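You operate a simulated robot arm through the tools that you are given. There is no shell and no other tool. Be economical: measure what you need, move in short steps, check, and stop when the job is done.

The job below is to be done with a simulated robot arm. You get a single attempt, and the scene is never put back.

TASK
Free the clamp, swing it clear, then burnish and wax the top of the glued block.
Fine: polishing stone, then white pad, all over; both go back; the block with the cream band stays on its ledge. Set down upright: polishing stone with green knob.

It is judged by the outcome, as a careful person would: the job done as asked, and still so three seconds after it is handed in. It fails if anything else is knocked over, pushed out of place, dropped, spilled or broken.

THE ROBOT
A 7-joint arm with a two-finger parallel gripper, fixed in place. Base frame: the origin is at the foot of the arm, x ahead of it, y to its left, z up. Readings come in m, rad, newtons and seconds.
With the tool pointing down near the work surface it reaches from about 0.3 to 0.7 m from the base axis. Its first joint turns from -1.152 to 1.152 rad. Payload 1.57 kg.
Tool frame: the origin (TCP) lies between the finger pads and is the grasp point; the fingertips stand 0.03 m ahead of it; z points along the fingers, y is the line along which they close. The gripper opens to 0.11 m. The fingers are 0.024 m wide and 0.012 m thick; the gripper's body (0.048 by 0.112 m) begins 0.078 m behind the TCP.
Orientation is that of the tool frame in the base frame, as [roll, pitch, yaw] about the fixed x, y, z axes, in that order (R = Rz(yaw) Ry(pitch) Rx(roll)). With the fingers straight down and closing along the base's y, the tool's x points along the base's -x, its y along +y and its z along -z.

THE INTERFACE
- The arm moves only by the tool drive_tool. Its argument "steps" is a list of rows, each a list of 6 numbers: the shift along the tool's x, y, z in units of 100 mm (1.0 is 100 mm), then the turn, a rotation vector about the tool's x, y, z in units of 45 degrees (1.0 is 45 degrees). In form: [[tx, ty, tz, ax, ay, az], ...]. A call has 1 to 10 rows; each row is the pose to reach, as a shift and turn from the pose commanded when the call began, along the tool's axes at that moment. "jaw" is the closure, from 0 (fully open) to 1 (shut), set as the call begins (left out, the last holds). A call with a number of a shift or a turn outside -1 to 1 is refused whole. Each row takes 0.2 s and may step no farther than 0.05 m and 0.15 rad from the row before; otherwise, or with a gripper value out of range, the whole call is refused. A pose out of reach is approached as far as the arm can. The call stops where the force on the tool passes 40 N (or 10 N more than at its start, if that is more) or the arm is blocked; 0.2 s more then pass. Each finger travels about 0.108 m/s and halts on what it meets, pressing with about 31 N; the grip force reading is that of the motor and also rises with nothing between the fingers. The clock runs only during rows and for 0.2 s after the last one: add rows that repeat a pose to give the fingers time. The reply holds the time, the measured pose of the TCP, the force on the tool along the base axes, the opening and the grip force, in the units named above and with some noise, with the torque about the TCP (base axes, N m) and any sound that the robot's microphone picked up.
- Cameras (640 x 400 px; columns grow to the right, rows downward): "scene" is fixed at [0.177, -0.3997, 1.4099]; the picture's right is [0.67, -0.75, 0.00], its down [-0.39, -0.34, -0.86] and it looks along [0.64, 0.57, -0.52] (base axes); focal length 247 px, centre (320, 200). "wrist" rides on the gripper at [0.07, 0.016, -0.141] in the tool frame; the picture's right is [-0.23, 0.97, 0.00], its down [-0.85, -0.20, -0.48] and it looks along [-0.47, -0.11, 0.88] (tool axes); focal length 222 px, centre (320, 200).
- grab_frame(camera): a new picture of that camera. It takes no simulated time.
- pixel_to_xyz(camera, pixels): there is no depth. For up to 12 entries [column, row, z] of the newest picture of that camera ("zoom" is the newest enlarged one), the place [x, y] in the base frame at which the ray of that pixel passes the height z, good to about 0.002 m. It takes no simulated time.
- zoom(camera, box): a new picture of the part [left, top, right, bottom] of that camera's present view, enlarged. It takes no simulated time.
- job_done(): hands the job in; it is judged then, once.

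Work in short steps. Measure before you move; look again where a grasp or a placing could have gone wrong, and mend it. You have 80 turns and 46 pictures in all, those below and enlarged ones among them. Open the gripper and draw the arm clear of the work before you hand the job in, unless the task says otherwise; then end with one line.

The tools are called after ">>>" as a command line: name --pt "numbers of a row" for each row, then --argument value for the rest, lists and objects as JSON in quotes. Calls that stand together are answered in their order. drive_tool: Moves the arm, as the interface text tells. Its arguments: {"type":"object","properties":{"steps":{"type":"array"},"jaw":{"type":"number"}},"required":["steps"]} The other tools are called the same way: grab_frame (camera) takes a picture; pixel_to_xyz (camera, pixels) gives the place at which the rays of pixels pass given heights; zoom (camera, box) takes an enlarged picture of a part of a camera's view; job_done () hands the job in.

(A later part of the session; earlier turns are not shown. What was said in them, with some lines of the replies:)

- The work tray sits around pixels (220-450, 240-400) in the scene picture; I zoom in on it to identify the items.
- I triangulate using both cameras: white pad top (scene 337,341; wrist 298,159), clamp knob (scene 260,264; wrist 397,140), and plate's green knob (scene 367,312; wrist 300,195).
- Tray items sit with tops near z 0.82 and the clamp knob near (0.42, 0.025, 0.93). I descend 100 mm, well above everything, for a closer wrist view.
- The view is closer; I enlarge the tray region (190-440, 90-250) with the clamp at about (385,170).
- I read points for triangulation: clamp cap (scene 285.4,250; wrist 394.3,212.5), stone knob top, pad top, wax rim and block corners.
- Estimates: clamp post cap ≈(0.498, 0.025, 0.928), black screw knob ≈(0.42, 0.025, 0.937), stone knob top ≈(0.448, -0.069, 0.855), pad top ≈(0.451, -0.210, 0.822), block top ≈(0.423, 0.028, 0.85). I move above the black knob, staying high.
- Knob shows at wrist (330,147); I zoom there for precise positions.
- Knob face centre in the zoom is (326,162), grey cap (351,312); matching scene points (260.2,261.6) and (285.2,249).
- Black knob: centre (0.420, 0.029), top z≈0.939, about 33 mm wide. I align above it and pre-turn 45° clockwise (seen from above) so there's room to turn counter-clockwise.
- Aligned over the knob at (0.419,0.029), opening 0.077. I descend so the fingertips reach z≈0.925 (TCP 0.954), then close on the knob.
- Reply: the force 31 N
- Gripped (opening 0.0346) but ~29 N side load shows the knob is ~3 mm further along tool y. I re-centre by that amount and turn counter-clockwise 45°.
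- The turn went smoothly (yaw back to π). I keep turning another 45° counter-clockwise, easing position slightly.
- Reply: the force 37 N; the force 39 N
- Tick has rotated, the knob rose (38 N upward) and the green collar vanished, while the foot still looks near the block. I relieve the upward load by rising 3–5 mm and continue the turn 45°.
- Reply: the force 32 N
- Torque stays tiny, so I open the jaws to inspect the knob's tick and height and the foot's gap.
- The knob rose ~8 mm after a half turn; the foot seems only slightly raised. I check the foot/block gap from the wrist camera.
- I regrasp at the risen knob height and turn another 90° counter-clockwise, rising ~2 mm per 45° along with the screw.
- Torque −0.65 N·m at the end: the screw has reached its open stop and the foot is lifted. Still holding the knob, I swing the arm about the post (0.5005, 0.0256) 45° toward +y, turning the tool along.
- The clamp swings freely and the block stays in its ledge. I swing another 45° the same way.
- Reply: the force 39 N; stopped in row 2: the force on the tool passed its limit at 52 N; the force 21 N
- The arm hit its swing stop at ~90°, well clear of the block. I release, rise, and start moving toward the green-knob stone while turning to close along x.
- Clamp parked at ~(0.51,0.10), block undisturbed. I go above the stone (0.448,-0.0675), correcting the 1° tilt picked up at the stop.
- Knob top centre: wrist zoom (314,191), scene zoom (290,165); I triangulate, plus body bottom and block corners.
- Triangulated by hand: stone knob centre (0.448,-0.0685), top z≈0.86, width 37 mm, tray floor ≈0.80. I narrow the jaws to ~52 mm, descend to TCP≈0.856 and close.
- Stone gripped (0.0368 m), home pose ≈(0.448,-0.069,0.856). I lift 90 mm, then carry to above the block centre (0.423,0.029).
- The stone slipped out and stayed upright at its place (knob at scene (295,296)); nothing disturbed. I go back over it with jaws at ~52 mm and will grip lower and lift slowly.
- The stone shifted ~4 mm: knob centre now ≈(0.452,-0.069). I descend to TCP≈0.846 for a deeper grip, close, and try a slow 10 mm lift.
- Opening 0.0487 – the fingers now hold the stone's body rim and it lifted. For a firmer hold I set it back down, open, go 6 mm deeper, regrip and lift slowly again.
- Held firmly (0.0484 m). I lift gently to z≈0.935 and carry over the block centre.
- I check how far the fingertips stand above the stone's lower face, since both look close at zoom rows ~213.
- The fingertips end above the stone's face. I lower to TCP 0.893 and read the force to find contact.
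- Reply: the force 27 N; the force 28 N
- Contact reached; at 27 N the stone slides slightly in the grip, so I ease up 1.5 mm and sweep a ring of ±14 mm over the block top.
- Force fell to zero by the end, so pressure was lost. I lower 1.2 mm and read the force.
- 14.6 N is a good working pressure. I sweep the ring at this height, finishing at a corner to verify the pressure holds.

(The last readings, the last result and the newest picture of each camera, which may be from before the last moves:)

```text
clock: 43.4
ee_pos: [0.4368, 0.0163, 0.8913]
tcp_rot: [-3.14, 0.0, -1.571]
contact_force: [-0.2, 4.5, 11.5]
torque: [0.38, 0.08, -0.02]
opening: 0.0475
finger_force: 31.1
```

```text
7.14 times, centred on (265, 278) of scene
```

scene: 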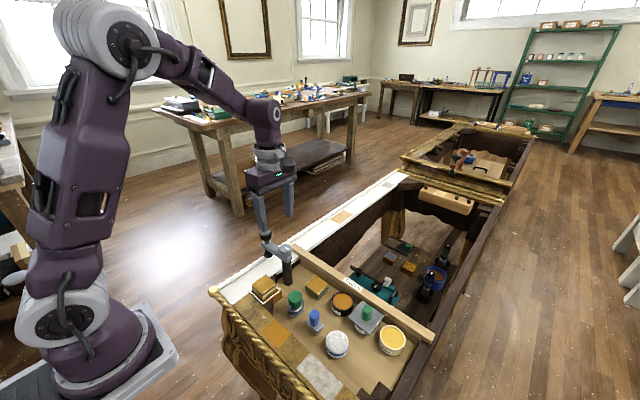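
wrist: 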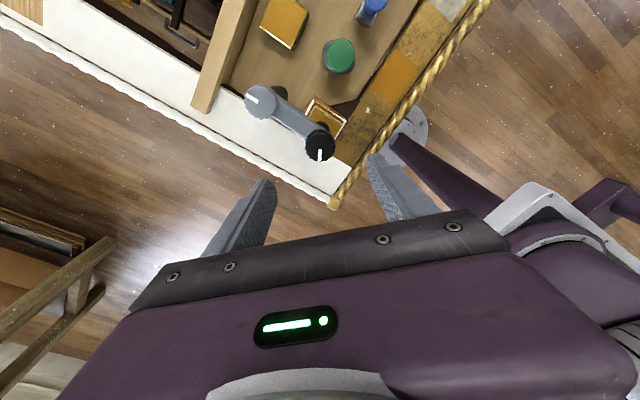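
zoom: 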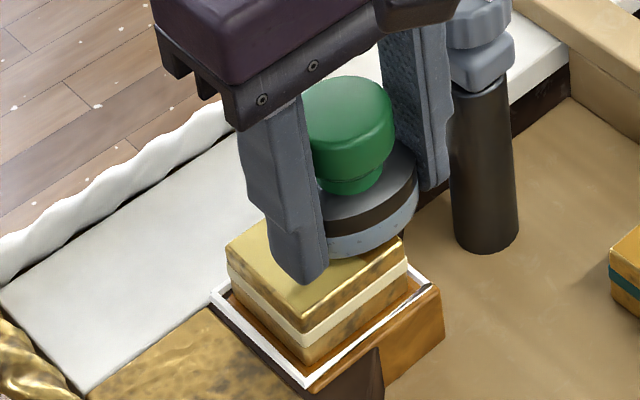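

Pressure held (11.5 N at the corner) and the uncovered part looks brighter. I run a second raster pass, then lift and inspect.

>>> drive_tool --pt "-0.14 0 0.002 0 0 0" --pt "-0.28 0 0.002 0 0 0" --pt "-0.28 0.14 0.002 0 0 0" --pt "-0.14 0.14 0.002 0 0 0" --pt "0 0.14 0.002 0 0 0" --pt "0 0.28 0.002 0 0 0" --pt "-0.14 0.28 0.002 0 0 0" --pt "-0.28 0.28 0.002 0 0 0" --pt "-0.14 0.14 0.002 0 0 0"

>>> drive_tool --pt "0 0 -0.2 0 0 0" --pt "0 0 -0.45 0 0 0" --pt "0.25 -0.08 -0.45 0 0 0" --pt "0.5 -0.15 -0.45 0 0 0" --pt "0.75 -0.2 -0.45 0 0 0" --pt "0.98 -0.25 -0.45 0 0 0" --pt "0.98 -0.25 -0.45 0 0 0"

>>> zoom --camera "scene" --box '[230, 255, 330, 335]'

```text
clock: 45.4
ee_pos: [0.4224, 0.0294, 0.8908]
tcp_rot: [-3.141, 0.002, -1.572]
contact_force: [-2.6, 2.8, 7.5]
torque: [0.17, 0.11, 0.0]
opening: 0.0475
finger_force: 30.3
```

```text
clock: 47.0
ee_pos: [0.4478, -0.0694, 0.9364]
tcp_rot: [-3.14, -0.001, -1.571]
contact_force: [-0.6, -0.1, -1.3]
torque: [-0.03, -0.02, 0.01]
opening: 0.047
finger_force: 31.0
```

```text
5.00 times, centred on (280, 295) of scene
```

zoom: 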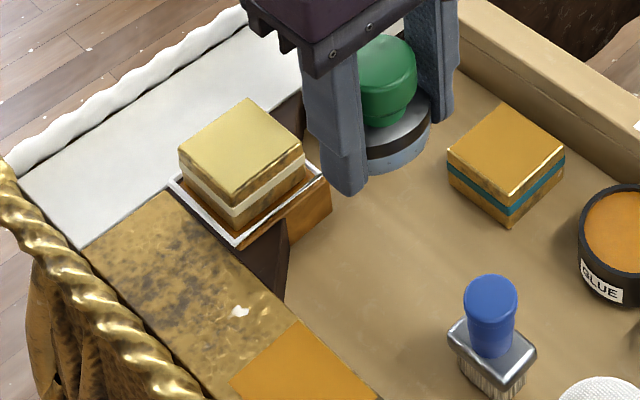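

The whole top now looks evenly pale-burnished. I lower the stone back at its original spot (0.448,-0.069), stopping just above the floor.

>>> drive_tool --pt "0 0 0.3 0 0 0" --pt "0 0 0.6 0 0 0" --pt "0 0 0.85 0 0 0" --pt "0 0 0.95 0 0 0"

>>> drive_tool --pt "0 0 0.015 0 0 0" --pt "0 0 0.025 0 0 0"

```text
clock: 48.0
ee_pos: [0.4481, -0.0679, 0.842]
tcp_rot: [-3.14, -0.001, -1.571]
contact_force: [0.1, -0.5, -0.4]
torque: [-0.02, 0.0, 0.01]
opening: 0.0472
finger_force: 31.0
```

```text
clock: 48.6
ee_pos: [0.4493, -0.069, 0.84]
tcp_rot: [-3.14, 0.0, -1.573]
contact_force: [-0.3, 0.0, -1.6]
torque: [0.02, -0.03, -0.02]
opening: 0.0472
finger_force: 31.2
```

No floor contact yet at 0.840; I lower 2 mm further and check.

>>> drive_tool --pt "0 0 0.015 0 0 0" --pt "0 0 0.02 0 0 0"

>>> drive_tool --pt "0 0 0.008 0 0 0" --pt "0 0 0.015 0 0 0"

```text
clock: 49.2
ee_pos: [0.4494, -0.0674, 0.8368]
tcp_rot: [-3.141, 0.0, -1.571]
contact_force: [-0.6, -0.2, -0.7]
torque: [-0.03, 0.01, 0.0]
opening: 0.0472
finger_force: 31.2
```

```text
clock: 49.8
ee_pos: [0.4488, -0.0692, 0.8366]
tcp_rot: [-3.141, 0.0, -1.572]
contact_force: [-0.3, 0.5, -0.4]
torque: [0.01, 0.06, 0.03]
opening: 0.0473
finger_force: 31.3
```

Still light readings; I keep lowering in 1.5 mm steps to feel the floor.

>>> drive_tool --pt "0 0 0.008 0 0 0" --pt "0 0 0.015 0 0 0"

>>> zoom --camera "scene" --box '[270, 275, 330, 323]'

```text
clock: 50.4
ee_pos: [0.4484, -0.0703, 0.8347]
tcp_rot: [-3.138, -0.001, -1.572]
contact_force: [0.3, 0.6, -1.3]
torque: [0.03, -0.02, 0.0]
opening: 0.0471
finger_force: 30.9
```

```text
8.33 times, centred on (300, 299) of scene
```

zoom: 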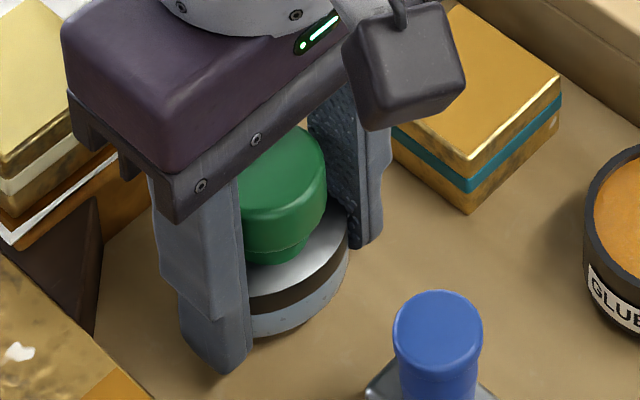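

The stone's bottom edge (row ≈316) is still ~1–2 px above its original 317.5, so a few mm remain; I continue down 2 mm twice.

>>> drive_tool --pt "0 0 0.01 0 0 0" --pt "0 0 0.02 0 0 0"

>>> drive_tool --pt "0 0 0.01 0 0 0" --pt "0 0 0.02 0 0 0"

```text
clock: 51.0
ee_pos: [0.4483, -0.0686, 0.8321]
tcp_rot: [-3.141, 0.0, -1.573]
contact_force: [0.6, 0.4, -1.1]
torque: [0.0, -0.02, -0.01]
opening: 0.0469
finger_force: 30.8
```

```text
clock: 51.6
ee_pos: [0.4494, -0.07, 0.8299]
tcp_rot: [-3.139, 0.0, -1.57]
contact_force: [-4.3, -0.7, 23.3]
torque: [0.39, 0.21, 0.21]
opening: 0.0471
finger_force: 31.0
```

Contact at 23 N: floor reached. I ease up 1.5 mm, open the jaws slightly to release, then rise straight up.

>>> drive_tool --pt "0 0 -0.018 0 0 0" --pt "0 0 -0.018 0 0 0"

>>> drive_tool --pt "0 0 0 0 0 0" --pt "0 0 0 0 0 0" --pt "0 0 -0.2 0 0 0" --pt "0 0 -0.5 0 0 0" --pt "0 0 -0.8 0 0 0" --pt "0 0 -1.0 0 0 0" --jaw 0.47

>>> zoom --camera "scene" --box '[270, 275, 360, 347]'

```text
clock: 52.2
ee_pos: [0.4487, -0.0682, 0.8308]
tcp_rot: [-3.14, 0.002, -1.572]
contact_force: [-0.5, 0.5, 0.3]
torque: [-0.01, -0.01, -0.02]
opening: 0.0469
finger_force: 31.8
```

```text
clock: 53.6
ee_pos: [0.4484, -0.0694, 0.9321]
tcp_rot: [-3.141, 0.0, -1.573]
contact_force: [0.1, -0.1, -0.7]
torque: [-0.02, -0.04, 0.01]
opening: 0.0583
finger_force: 0.1
```

```text
5.56 times, centred on (315, 311) of scene
```

zoom: 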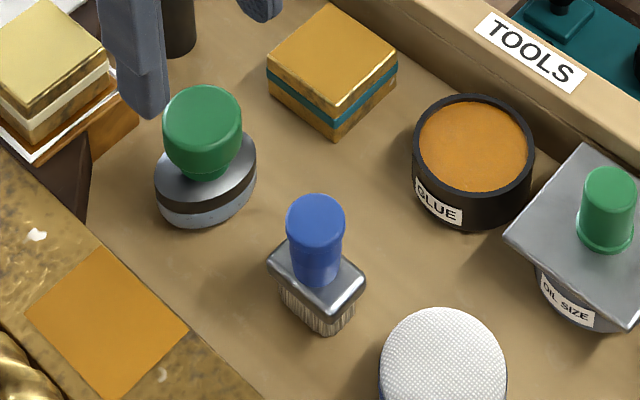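

Stone is back upright in its place. Next the pad: I locate its edges, the plate's near corner (scene 348,318) and brush to choose finger placement.

>>> pixel_to_xyz --camera "zoom" --pixels '[[443, 370, 0.825], [380, 370, 0.825], [507, 370, 0.825], [443, 308, 0.825], [505, 240, 0.84], [366, 290, 0.82], [315, 218, 0.85], [186, 330, 0.83], [535, 160, 0.83], [206, 120, 0.86]]'

>>> pixel_to_xyz --camera "scene" --pixels '[[337.3, 340, 0.82], [337.3, 340, 0.83]]'

```text
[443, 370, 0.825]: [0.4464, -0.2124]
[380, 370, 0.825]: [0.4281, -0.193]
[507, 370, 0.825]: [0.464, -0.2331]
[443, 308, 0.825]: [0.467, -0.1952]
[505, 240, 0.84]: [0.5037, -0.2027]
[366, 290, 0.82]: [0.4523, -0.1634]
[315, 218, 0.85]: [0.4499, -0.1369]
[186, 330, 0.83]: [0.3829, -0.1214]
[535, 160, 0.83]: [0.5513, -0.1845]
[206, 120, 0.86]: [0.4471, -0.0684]
```

```text
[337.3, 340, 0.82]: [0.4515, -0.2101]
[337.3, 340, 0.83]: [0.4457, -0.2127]
```

Stone is at (0.447,-0.068), as originally. Pad centre ≈(0.448,-0.2115), 54 mm wide; closing along x clears the plate corner at (0.504,-0.203). I move over the pad and look.

>>> drive_tool --pt "0.4 0 0 0 0 0" --pt "0.8 0 0 0 0 0" --pt "1.0 0 0 0 0 0" --jaw 0.4

>>> drive_tool --pt "0.2 0 0 0 0 0" --pt "0.42 0.0 0.25 0 0 0" --pt "0.42 0 0.4 0 0 0" --pt "0.42 0 0.4 0 0 0"

>>> grab_frame --camera "wrist"

```text
clock: 54.4
ee_pos: [0.4486, -0.1693, 0.9315]
tcp_rot: [-3.139, 0.001, -1.569]
contact_force: [-0.4, 0.1, 0.2]
torque: [0.0, 0.0, 0.0]
opening: 0.066
finger_force: 0.0
```

```text
clock: 55.4
ee_pos: [0.4479, -0.2104, 0.8903]
tcp_rot: [-3.14, 0.0, -1.571]
contact_force: [0.5, 0.4, -0.7]
torque: [0.02, -0.01, 0.01]
opening: 0.0662
finger_force: 0.1
```

```text
8 pictures are left
```

wrist: 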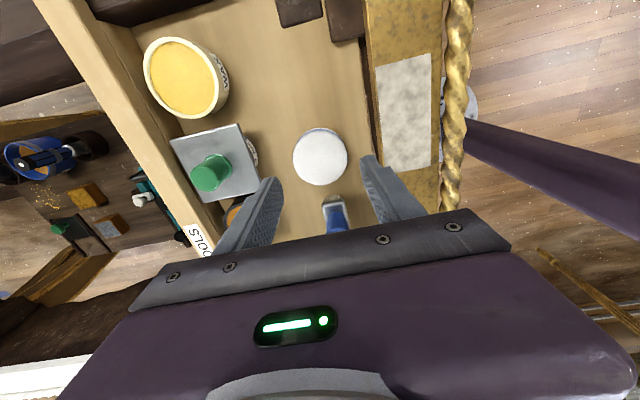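

Pad top is centred at wrist (320,158), spanning columns 293–347; I project it.

>>> pixel_to_xyz --camera "wrist" --pixels '[[320, 158, 0.82], [320, 158, 0.83], [293, 158, 0.825], [347, 158, 0.825], [320, 130, 0.825], [320, 186, 0.825], [255, 160, 0.84], [258, 192, 0.84], [185, 78, 0.82], [145, 75, 0.82], [225, 85, 0.82]]'

```text
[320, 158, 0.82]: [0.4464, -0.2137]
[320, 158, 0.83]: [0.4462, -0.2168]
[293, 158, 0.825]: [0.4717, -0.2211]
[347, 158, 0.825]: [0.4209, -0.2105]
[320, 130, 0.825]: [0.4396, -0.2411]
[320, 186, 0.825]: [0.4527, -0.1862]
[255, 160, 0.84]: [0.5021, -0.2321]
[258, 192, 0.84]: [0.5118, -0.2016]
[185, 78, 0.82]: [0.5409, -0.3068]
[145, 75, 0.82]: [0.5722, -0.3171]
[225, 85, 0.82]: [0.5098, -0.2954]
```

Pad centre ≈(0.447,-0.213). I descend to TCP≈0.838 (tips ~0.808) and close on the pad, then lift 10 mm slowly.

>>> drive_tool --pt "0.026 0.01 0.2 0 0 0" --pt "0.026 0.01 0.4 0 0 0" --pt "0.026 0.01 0.52 0 0 0" --pt "0.026 0.01 0.52 0 0 0"

>>> drive_tool --pt "0 0 0 0 0 0" --pt "0 0 0 0 0 0" --pt "0 0 0 0 0 0" --pt "0 0 0 0 0 0" --pt "0 0 -0.03 0 0 0" --pt "0 0 -0.06 0 0 0" --pt "0 0 -0.1 0 0 0" --jaw 1.0

>>> zoom --camera "scene" --box '[290, 295, 390, 375]'

```text
clock: 56.4
ee_pos: [0.4473, -0.2133, 0.8389]
tcp_rot: [-3.138, 0.0, -1.571]
contact_force: [-0.4, 1.1, -0.4]
torque: [-0.01, 0.0, -0.02]
opening: 0.0657
finger_force: 0.0
```

```text
clock: 58.0
ee_pos: [0.4475, -0.2125, 0.8489]
tcp_rot: [-3.139, -0.001, -1.572]
contact_force: [-1.0, -0.2, -0.4]
torque: [0.0, 0.01, 0.01]
opening: 0.0514
finger_force: 30.8
```

```text
5.00 times, centred on (340, 335) of scene
```

zoom: 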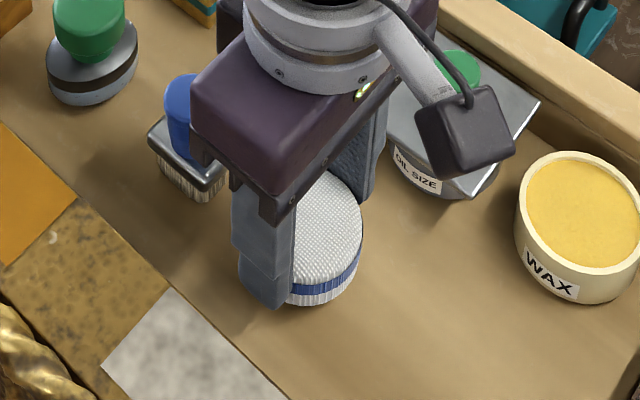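

Pad held (0.0514 m), lifted cleanly. I raise it to z≈0.935 and carry it in stages over the brush and stone to the block centre.

>>> drive_tool --pt "0 0 -0.3 0 0 0" --pt "0 0 -0.6 0 0 0" --pt "0 0 -0.86 0 0 0" --pt "-0.3 0.05 -0.86 0 0 0" --pt "-0.65 0.1 -0.86 0 0 0" --pt "-1.0 0.15 -0.86 0 0 0"

>>> drive_tool --pt "-0.33 0.03 0 0 0 0" --pt "-0.66 0.06 0 0 0 0" --pt "-1.0 0.095 0 0 0 0"

>>> drive_tool --pt "-0.2 0 0 0 0 0" --pt "-0.415 0 0 0 0 0" --pt "-0.415 0 0.2 0 0 0" --pt "-0.415 0 0.37 0 0 0" --pt "-0.415 0 0.37 0 0 0"

```text
clock: 59.4
ee_pos: [0.4324, -0.1144, 0.9347]
tcp_rot: [-3.141, 0.0, -1.572]
contact_force: [-0.5, -0.1, 0.0]
torque: [0.02, 0.03, 0.03]
opening: 0.0514
finger_force: 30.5
```

```text
clock: 60.2
ee_pos: [0.422, -0.0121, 0.9356]
tcp_rot: [-3.139, 0.001, -1.574]
contact_force: [0.0, -0.1, -0.4]
torque: [-0.01, 0.01, -0.02]
opening: 0.0513
finger_force: 31.1
```

```text
clock: 61.6
ee_pos: [0.4237, 0.0278, 0.9006]
tcp_rot: [-3.138, 0.0, -1.57]
contact_force: [-4.5, -0.2, 23.6]
torque: [0.06, 0.35, 0.03]
opening: 0.0515
finger_force: 31.3
stopped in row 5: the force on the tool passed its limit at 41 N (the readings are from after the stop); the commanded pose is now the measured one
```

Contact came at TCP≈0.900 with 24 N remaining. I ease up 1 mm and read the pressure before sweeping.

>>> drive_tool --pt "0 0 -0.008 0 0 0" --pt "0 0 -0.008 0 0 0"

```text
clock: 62.2
ee_pos: [0.4235, 0.0289, 0.9008]
tcp_rot: [-3.138, 0.0, -1.571]
contact_force: [-1.9, -0.9, 13.2]
torque: [-0.01, 0.18, 0.01]
opening: 0.0513
finger_force: 30.7
```

13 N is suitable. I sweep the ±14 mm ring and end at a corner to verify pressure.

>>> drive_tool --pt "0.07 0 0 0 0 0" --pt "0.14 0.0 0 0 0 0" --pt "0.14 0.14 0 0 0 0" --pt "0 0.14 0 0 0 0" --pt "-0.14 0.14 0 0 0 0" --pt "-0.14 0 0 0 0 0" --pt "-0.14 -0.14 0 0 0 0" --pt "0 -0.14 0 0 0 0" --pt "0.14 -0.14 0 0 0 0"

>>> zoom --camera "scene" --box '[230, 250, 300, 306]'

```text
clock: 64.2
ee_pos: [0.4392, 0.015, 0.9007]
tcp_rot: [-3.136, 0.001, -1.571]
contact_force: [0.6, 5.6, 10.4]
torque: [0.54, 0.1, -0.08]
opening: 0.0512
finger_force: 30.7
```

```text
7.14 times, centred on (265, 278) of scene
```

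zoom: 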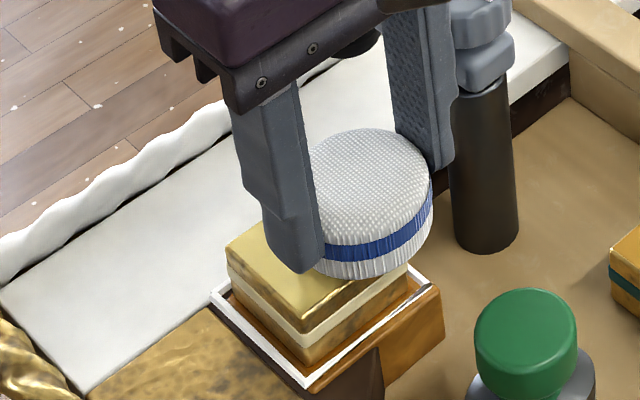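

Pressure held (10 N). I do the second raster pass back to centre, then lift and move aside to inspect.

>>> drive_tool --pt "-0.14 0 0.002 0 0 0" --pt "-0.28 0 0.002 0 0 0" --pt "-0.28 0.14 0.002 0 0 0" --pt "-0.14 0.14 0.002 0 0 0" --pt "0 0.14 0.002 0 0 0" --pt "0 0.28 0.002 0 0 0" --pt "-0.14 0.28 0.002 0 0 0" --pt "-0.28 0.28 0.002 0 0 0" --pt "-0.14 0.14 0.002 0 0 0"

>>> drive_tool --pt "0 0 -0.2 0 0 0" --pt "0 0 -0.38 0 0 0" --pt "0.33 -0.03 -0.38 0 0 0" --pt "0.66 -0.06 -0.38 0 0 0" --pt "1.0 -0.095 -0.38 0 0 0"

>>> zoom --camera "scene" --box '[230, 255, 330, 335]'

```text
clock: 66.2
ee_pos: [0.4227, 0.0313, 0.9]
tcp_rot: [-3.137, 0.002, -1.569]
contact_force: [-4.1, 5.1, 14.6]
torque: [0.43, 0.39, 0.0]
opening: 0.0514
finger_force: 30.7
```

```text
clock: 67.4
ee_pos: [0.432, -0.0717, 0.9379]
tcp_rot: [-3.137, -0.001, -1.571]
contact_force: [-0.2, -1.0, 0.9]
torque: [0.02, -0.01, -0.01]
opening: 0.0513
finger_force: 30.9
```

```text
5.00 times, centred on (280, 295) of scene
```

zoom: 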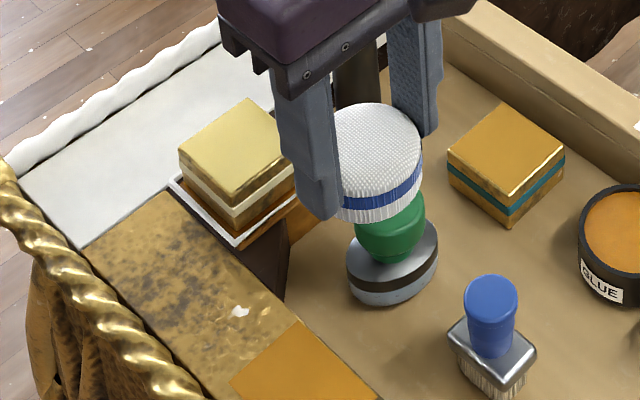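

The result is ambiguous – no visible wax sheen, and the pad hasn't been charged. A careful person would take up wax from the WAX tub, so I carry the pad along −y, around the plate, toward the tub at ≈(0.545,-0.306).

>>> drive_tool --pt "0.33 0 -0.1 0 0 0" --pt "0.66 0 -0.1 0 0 0" --pt "1.0 0 -0.1 0 0 0"

>>> drive_tool --pt "0.33 0 0 0 0 0" --pt "0.66 0 0 0 0 0" --pt "1.0 0 0 0 0 0"

>>> drive_tool --pt "0.34 0 0 0 0 0" --pt "0.34 -0.33 0 0 0 0" --pt "0.34 -0.66 0 0 0 0" --pt "0.34 -0.8 0 0 0 0" --pt "0.34 -0.8 0 0 0 0"

>>> grab_frame --camera "wrist"

```text
clock: 68.2
ee_pos: [0.4328, -0.1715, 0.9474]
tcp_rot: [-3.139, 0.0, -1.572]
contact_force: [0.1, -0.8, -1.2]
torque: [-0.03, 0.02, -0.01]
opening: 0.0511
finger_force: 30.9
```

```text
clock: 69.0
ee_pos: [0.4341, -0.2719, 0.9492]
tcp_rot: [-3.139, 0.0, -1.57]
contact_force: [-0.2, -0.1, -0.1]
torque: [0.02, 0.0, 0.02]
opening: 0.0516
finger_force: 30.8
```

```text
clock: 70.2
ee_pos: [0.5116, -0.3056, 0.9479]
tcp_rot: [-3.138, 0.002, -1.572]
contact_force: [0.3, 0.0, -1.1]
torque: [0.0, 0.04, 0.01]
opening: 0.0512
finger_force: 31.2
```

```text
4 pictures are left
```

wrist: 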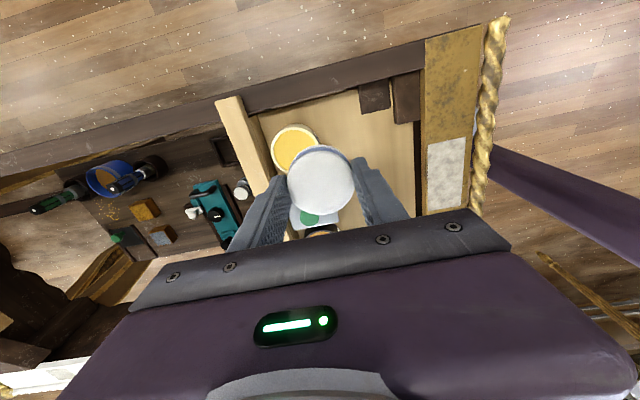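

The tub's rim is centred about (294,149) here; I project it and the board's edge (238,160).

>>> pixel_to_xyz --camera "wrist" --pixels '[[294, 149, 0.81], [294, 149, 0.82], [270, 149, 0.815], [318, 149, 0.815], [294, 125, 0.815], [262, 165, 0.83], [237, 110, 0.83], [320, 182, 0.91]]'

>>> zoom --camera "wrist" --box '[240, 100, 360, 200]'

```text
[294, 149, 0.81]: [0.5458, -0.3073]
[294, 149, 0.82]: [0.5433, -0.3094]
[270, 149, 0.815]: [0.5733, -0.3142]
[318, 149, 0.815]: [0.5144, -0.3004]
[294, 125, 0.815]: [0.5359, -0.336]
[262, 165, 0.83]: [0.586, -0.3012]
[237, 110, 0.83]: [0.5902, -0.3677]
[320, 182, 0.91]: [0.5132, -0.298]
```

```text
4.00 times, centred on (300, 150) of wrist
```

zoom: 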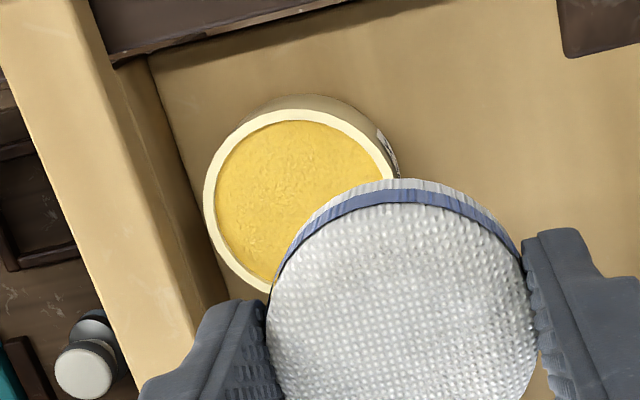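

Tub centre ≈(0.5435,-0.306), wax nearly flush with the rim, about as wide as the pad. I move over it and lower to just above the wax.

>>> drive_tool --pt "0 -0.16 0 0 0 0" --pt "0 -0.32 0 0 0 0" --pt "0 -0.32 0.3 0 0 0" --pt "0 -0.32 0.6 0 0 0" --pt "0 -0.32 0.73 0 0 0" --pt "0 -0.32 0.73 0 0 0"

>>> drive_tool --pt "0 0 0.01 0 0 0" --pt "0 0 0.02 0 0 0"

>>> drive_tool --pt "0 0 0.01 0 0 0" --pt "0 0 0.02 0 0 0"

```text
clock: 71.6
ee_pos: [0.5445, -0.3059, 0.8743]
tcp_rot: [-3.138, -0.001, -1.571]
contact_force: [0.1, -0.1, 0.0]
torque: [-0.01, 0.0, 0.01]
opening: 0.051
finger_force: 31.3
```

```text
clock: 72.2
ee_pos: [0.5453, -0.3059, 0.8734]
tcp_rot: [-3.137, 0.001, -1.573]
contact_force: [0.5, 0.7, -0.9]
torque: [0.01, -0.02, 0.01]
opening: 0.0512
finger_force: 31.4
```

```text
clock: 72.8
ee_pos: [0.5442, -0.3058, 0.8703]
tcp_rot: [-3.139, -0.001, -1.571]
contact_force: [1.0, -0.8, 0.0]
torque: [0.01, -0.02, 0.02]
opening: 0.0512
finger_force: 30.8
```

No contact yet at 0.870; I continue down in 2 mm steps.

>>> drive_tool --pt "0 0 0.01 0 0 0" --pt "0 0 0.02 0 0 0"

>>> drive_tool --pt "0 0 0.01 0 0 0" --pt "0 0 0.02 0 0 0"

>>> drive_tool --pt "0 0 0.01 0 0 0" --pt "0 0 0.015 0 0 0"

```text
clock: 73.4
ee_pos: [0.5451, -0.3069, 0.8679]
tcp_rot: [-3.138, 0.0, -1.571]
contact_force: [1.1, -0.5, -0.9]
torque: [0.02, 0.01, 0.0]
opening: 0.0511
finger_force: 30.8
```

```text
clock: 74.0
ee_pos: [0.5448, -0.3063, 0.8667]
tcp_rot: [-3.139, 0.0, -1.572]
contact_force: [-0.4, 0.8, 0.2]
torque: [0.01, 0.02, 0.02]
opening: 0.0514
finger_force: 31.3
```

```text
clock: 74.6
ee_pos: [0.544, -0.306, 0.866]
tcp_rot: [-3.137, 0.0, -1.571]
contact_force: [-1.7, 0.5, 13.8]
torque: [0.2, 0.18, 0.0]
opening: 0.0511
finger_force: 30.6
```

Contact on the wax at 13.8 N (pad bottom ≈0.816). I dwell briefly, lift straight up, and check whether the tub stayed put.

>>> drive_tool --pt "0 0 0 0 0 0" --pt "0 0 0 0 0 0" --pt "0 0 -0.1 0 0 0" --pt "0 0 -0.4 0 0 0" --pt "0 0 -0.8 0 0 0" --pt "0 0.4 -0.8 0 0 0" --pt "0 0.8 -0.8 0 0 0" --pt "0 1.0 -0.8 0 0 0"

>>> drive_tool --pt "-0.33 0.05 0 0 0 0" --pt "-0.66 0.1 0 0 0 0" --pt "-1.0 0.15 0 0 0 0"

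>>> drive_tool --pt "-0.33 0.02 0 0 0 0" --pt "-0.66 0.04 0 0 0 0" --pt "-1.0 0.06 0 0 0 0"

>>> zoom --camera "scene" --box '[220, 240, 420, 370]'

```text
clock: 76.4
ee_pos: [0.4452, -0.306, 0.9447]
tcp_rot: [-3.138, 0.001, -1.571]
contact_force: [0.5, 0.8, -0.3]
torque: [-0.02, -0.01, 0.0]
opening: 0.0511
finger_force: 30.8
```

```text
clock: 77.2
ee_pos: [0.4295, -0.204, 0.9458]
tcp_rot: [-3.139, 0.0, -1.572]
contact_force: [-0.1, 0.3, -0.7]
torque: [-0.04, -0.03, 0.0]
opening: 0.0517
finger_force: 31.0
```

```text
clock: 78.0
ee_pos: [0.4236, -0.1044, 0.9459]
tcp_rot: [-3.139, -0.002, -1.571]
contact_force: [-0.2, -0.1, -0.5]
torque: [-0.05, -0.02, -0.03]
opening: 0.0512
finger_force: 30.8
```

```text
3.08 times, centred on (320, 305) of scene
```

zoom: 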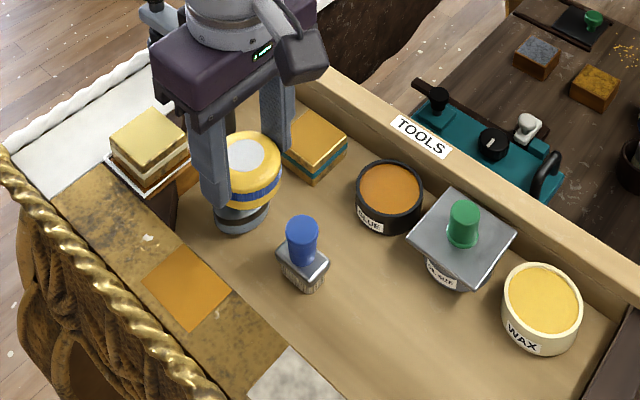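

The pad turned yellow – it's charged with wax, and the tub, plate and others are in place. I carry it back over the block and lower to just above contact.

>>> drive_tool --pt "-0.33 0 0 0 0 0" --pt "-0.66 0 0 0 0 0" --pt "-1.0 0 0 0 0 0"

>>> drive_tool --pt "-0.2 0 0 0 0 0" --pt "-0.334 0 0 0 0 0" --pt "-0.334 0 0.25 0 0 0" --pt "-0.334 0 0.42 0 0 0" --pt "-0.334 0 0.42 0 0 0"

>>> drive_tool --pt "0 0 0.01 0 0 0" --pt "0 0 0.02 0 0 0"

```text
clock: 78.8
ee_pos: [0.4244, -0.0037, 0.9456]
tcp_rot: [-3.137, -0.001, -1.573]
contact_force: [0.2, -0.2, 0.0]
torque: [0.0, -0.01, 0.01]
opening: 0.0514
finger_force: 30.9
```

```text
clock: 80.0
ee_pos: [0.4243, 0.0276, 0.9032]
tcp_rot: [-3.139, 0.001, -1.571]
contact_force: [-0.3, 0.7, 0.0]
torque: [-0.02, 0.0, -0.02]
opening: 0.0511
finger_force: 30.5
```

```text
clock: 80.6
ee_pos: [0.4242, 0.0277, 0.9005]
tcp_rot: [-3.138, 0.0, -1.57]
contact_force: [0.1, -0.2, 0.1]
torque: [0.01, -0.03, -0.02]
opening: 0.0513
finger_force: 30.8
```

Just above the surface; 1.5 mm more to get pressure.

>>> drive_tool --pt "0 0 0.008 0 0 0" --pt "0 0 0.015 0 0 0"

```text
clock: 81.2
ee_pos: [0.4239, 0.0269, 0.8999]
tcp_rot: [-3.139, 0.0, -1.571]
contact_force: [-0.7, -0.2, 10.5]
torque: [0.0, 0.05, 0.02]
opening: 0.0514
finger_force: 31.0
```

10.5 N: I sweep the ring then the raster across the whole top at this pressure.

>>> drive_tool --pt "0.07 0 0.003 0 0 0" --pt "0.13 0.0 0.003 0 0 0" --pt "0.13 0.15 0.003 0 0 0" --pt "0 0.15 0.003 0 0 0" --pt "-0.16 0.15 0.003 0 0 0" --pt "-0.16 0 0.003 0 0 0" --pt "-0.16 -0.13 0.003 0 0 0" --pt "0 -0.13 0.003 0 0 0" --pt "0.13 -0.13 0.003 0 0 0"

>>> drive_tool --pt "-0.14 0 0.003 0 0 0" --pt "-0.28 0 0.003 0 0 0" --pt "-0.28 0.14 0.003 0 0 0" --pt "-0.14 0.14 0.003 0 0 0" --pt "0 0.14 0.003 0 0 0" --pt "0 0.28 0.003 0 0 0" --pt "-0.14 0.28 0.003 0 0 0" --pt "-0.28 0.28 0.003 0 0 0" --pt "-0.14 0.14 0.003 0 0 0"

>>> drive_tool --pt "0 0 -0.2 0 0 0" --pt "0 0 -0.45 0 0 0" --pt "0.33 -0.03 -0.45 0 0 0" --pt "0.66 -0.06 -0.45 0 0 0" --pt "1.0 -0.095 -0.45 0 0 0"

>>> zoom --camera "scene" --box '[230, 255, 330, 335]'

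```text
clock: 83.2
ee_pos: [0.4375, 0.0155, 0.8996]
tcp_rot: [-3.136, 0.001, -1.571]
contact_force: [-0.2, 4.4, 10.1]
torque: [0.42, 0.08, -0.09]
opening: 0.0512
finger_force: 31.5
```

```text
clock: 85.2
ee_pos: [0.4214, 0.0306, 0.8993]
tcp_rot: [-3.138, 0.003, -1.568]
contact_force: [-4.3, 5.6, 15.3]
torque: [0.44, 0.38, -0.04]
opening: 0.0514
finger_force: 31.0
```

```text
clock: 86.4
ee_pos: [0.4315, -0.0723, 0.9447]
tcp_rot: [-3.137, 0.0, -1.571]
contact_force: [0.1, -0.4, -0.1]
torque: [-0.01, -0.02, -0.01]
opening: 0.0512
finger_force: 31.2
```

```text
5.00 times, centred on (280, 295) of scene
```

zoom: 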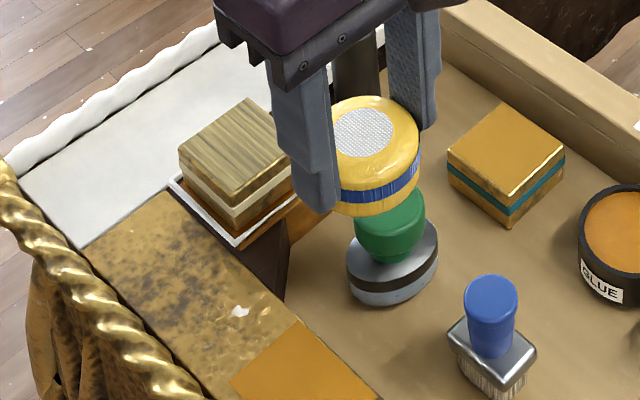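

The whole top now shows an even waxed finish, block still in its ledge. I return the pad to its place (0.447,-0.213).

>>> drive_tool --pt "0.33 -0.05 0 0 0 0" --pt "0.66 -0.1 0 0 0 0" --pt "1.0 -0.155 0 0 0 0"

>>> drive_tool --pt "0.2 0 0 0 0 0" --pt "0.407 0 0 0 0 0" --pt "0.407 0 0.35 0 0 0" --pt "0.407 0 0.7 0 0 0" --pt "0.407 0 1.0 0 0 0" --pt "0.407 0 1.0 0 0 0"

>>> drive_tool --pt "0 0 0.02 0 0 0" --pt "0 0 0.035 0 0 0" --pt "0 0 0.035 0 0 0"

```text
clock: 87.2
ee_pos: [0.4469, -0.172, 0.9439]
tcp_rot: [-3.14, 0.001, -1.571]
contact_force: [-0.9, 0.4, -1.3]
torque: [-0.01, 0.01, 0.02]
opening: 0.0513
finger_force: 31.0
```

```text
clock: 88.6
ee_pos: [0.4478, -0.2113, 0.8434]
tcp_rot: [-3.139, 0.001, -1.57]
contact_force: [0.1, 0.2, -0.9]
torque: [0.02, 0.02, 0.02]
opening: 0.0515
finger_force: 30.9
```

```text
clock: 89.4
ee_pos: [0.4474, -0.2115, 0.8407]
tcp_rot: [-3.137, -0.002, -1.573]
contact_force: [0.0, 0.2, -1.2]
torque: [-0.01, 0.01, -0.02]
opening: 0.0514
finger_force: 31.4
```

Not yet on the floor; two more 1.2 mm steps down.

>>> drive_tool --pt "0 0 0.006 0 0 0" --pt "0 0 0.012 0 0 0"

>>> drive_tool --pt "0 0 0.006 0 0 0" --pt "0 0 0.012 0 0 0"

```text
clock: 90.0
ee_pos: [0.4483, -0.2119, 0.8401]
tcp_rot: [-3.139, 0.0, -1.575]
contact_force: [0.9, 0.8, -0.6]
torque: [0.0, 0.01, 0.0]
opening: 0.0512
finger_force: 31.4
```

```text
clock: 90.6
ee_pos: [0.4469, -0.2128, 0.8396]
tcp_rot: [-3.138, 0.0, -1.572]
contact_force: [-1.3, -0.4, 5.6]
torque: [0.0, 0.1, -0.03]
opening: 0.051
finger_force: 30.9
```

Floor contact (5.6 N). I release, rise clear, and take a check picture.

>>> drive_tool --pt "0 0 0 0 0 0" --pt "0 0 0 0 0 0" --pt "0 0 -0.15 0 0 0" --pt "0 0 -0.4 0 0 0" --pt "0 0 -0.7 0 0 0" --pt "0 0 -1.0 0 0 0" --jaw 0.4

>>> drive_tool --pt "0 0 -0.4 0 0 0" --pt "0.2 0.3 -0.8 0 0 0" --pt "0.3 0.7 -1.0 0 0 0" --pt "0.3 0.7 -1.0 0 0 0"

>>> zoom --camera "scene" --box '[220, 230, 420, 370]'

```text
clock: 92.0
ee_pos: [0.4469, -0.213, 0.938]
tcp_rot: [-3.138, -0.001, -1.574]
contact_force: [0.1, -0.7, -0.1]
torque: [0.0, -0.01, -0.01]
opening: 0.066
finger_force: 0.0
```

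```text
refused: row 2 steps farther than a row can; nothing moved
```

```text
2.86 times, centred on (320, 300) of scene
```

zoom: 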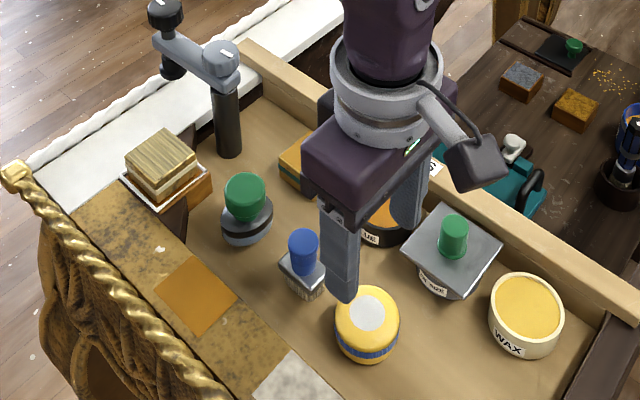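

All is in place: clamp swung aside, block waxed on its ledge, stone upright, pad back. I draw the arm clear with smaller steps.

>>> drive_tool --pt "0 0 -0.35 0 0 0" --pt "0 0.1 -0.7 0 0 0" --pt "0 0.4 -0.95 0 0 0" --pt "0 0.75 -1.0 0 0 0" --pt "0 0.75 -1.0 0 0 0" --jaw 0

```text
clock: 93.2
ee_pos: [0.3725, -0.2117, 1.0382]
tcp_rot: [-3.139, 0.001, -1.572]
contact_force: [0.4, -0.2, -0.5]
torque: [0.01, 0.0, 0.02]
opening: 0.11
finger_force: 0.1
```

The arm is clear and the gripper open, so I hand the job in.

>>> job_done

```text
The job is handed in.
```

The job is handed in: I freed the clamp and swung it clear, then burnished and waxed the top of the block all over. On the first try the stone slipped from the grip and shifted about 4 mm on the tray; it's now back in its place, standing upright, as is the pad. The block with the cream band stayed on its ledge. The pad was dry on its first pass and left no visible wax, so I charged it from the WAX tub and went over the top again.
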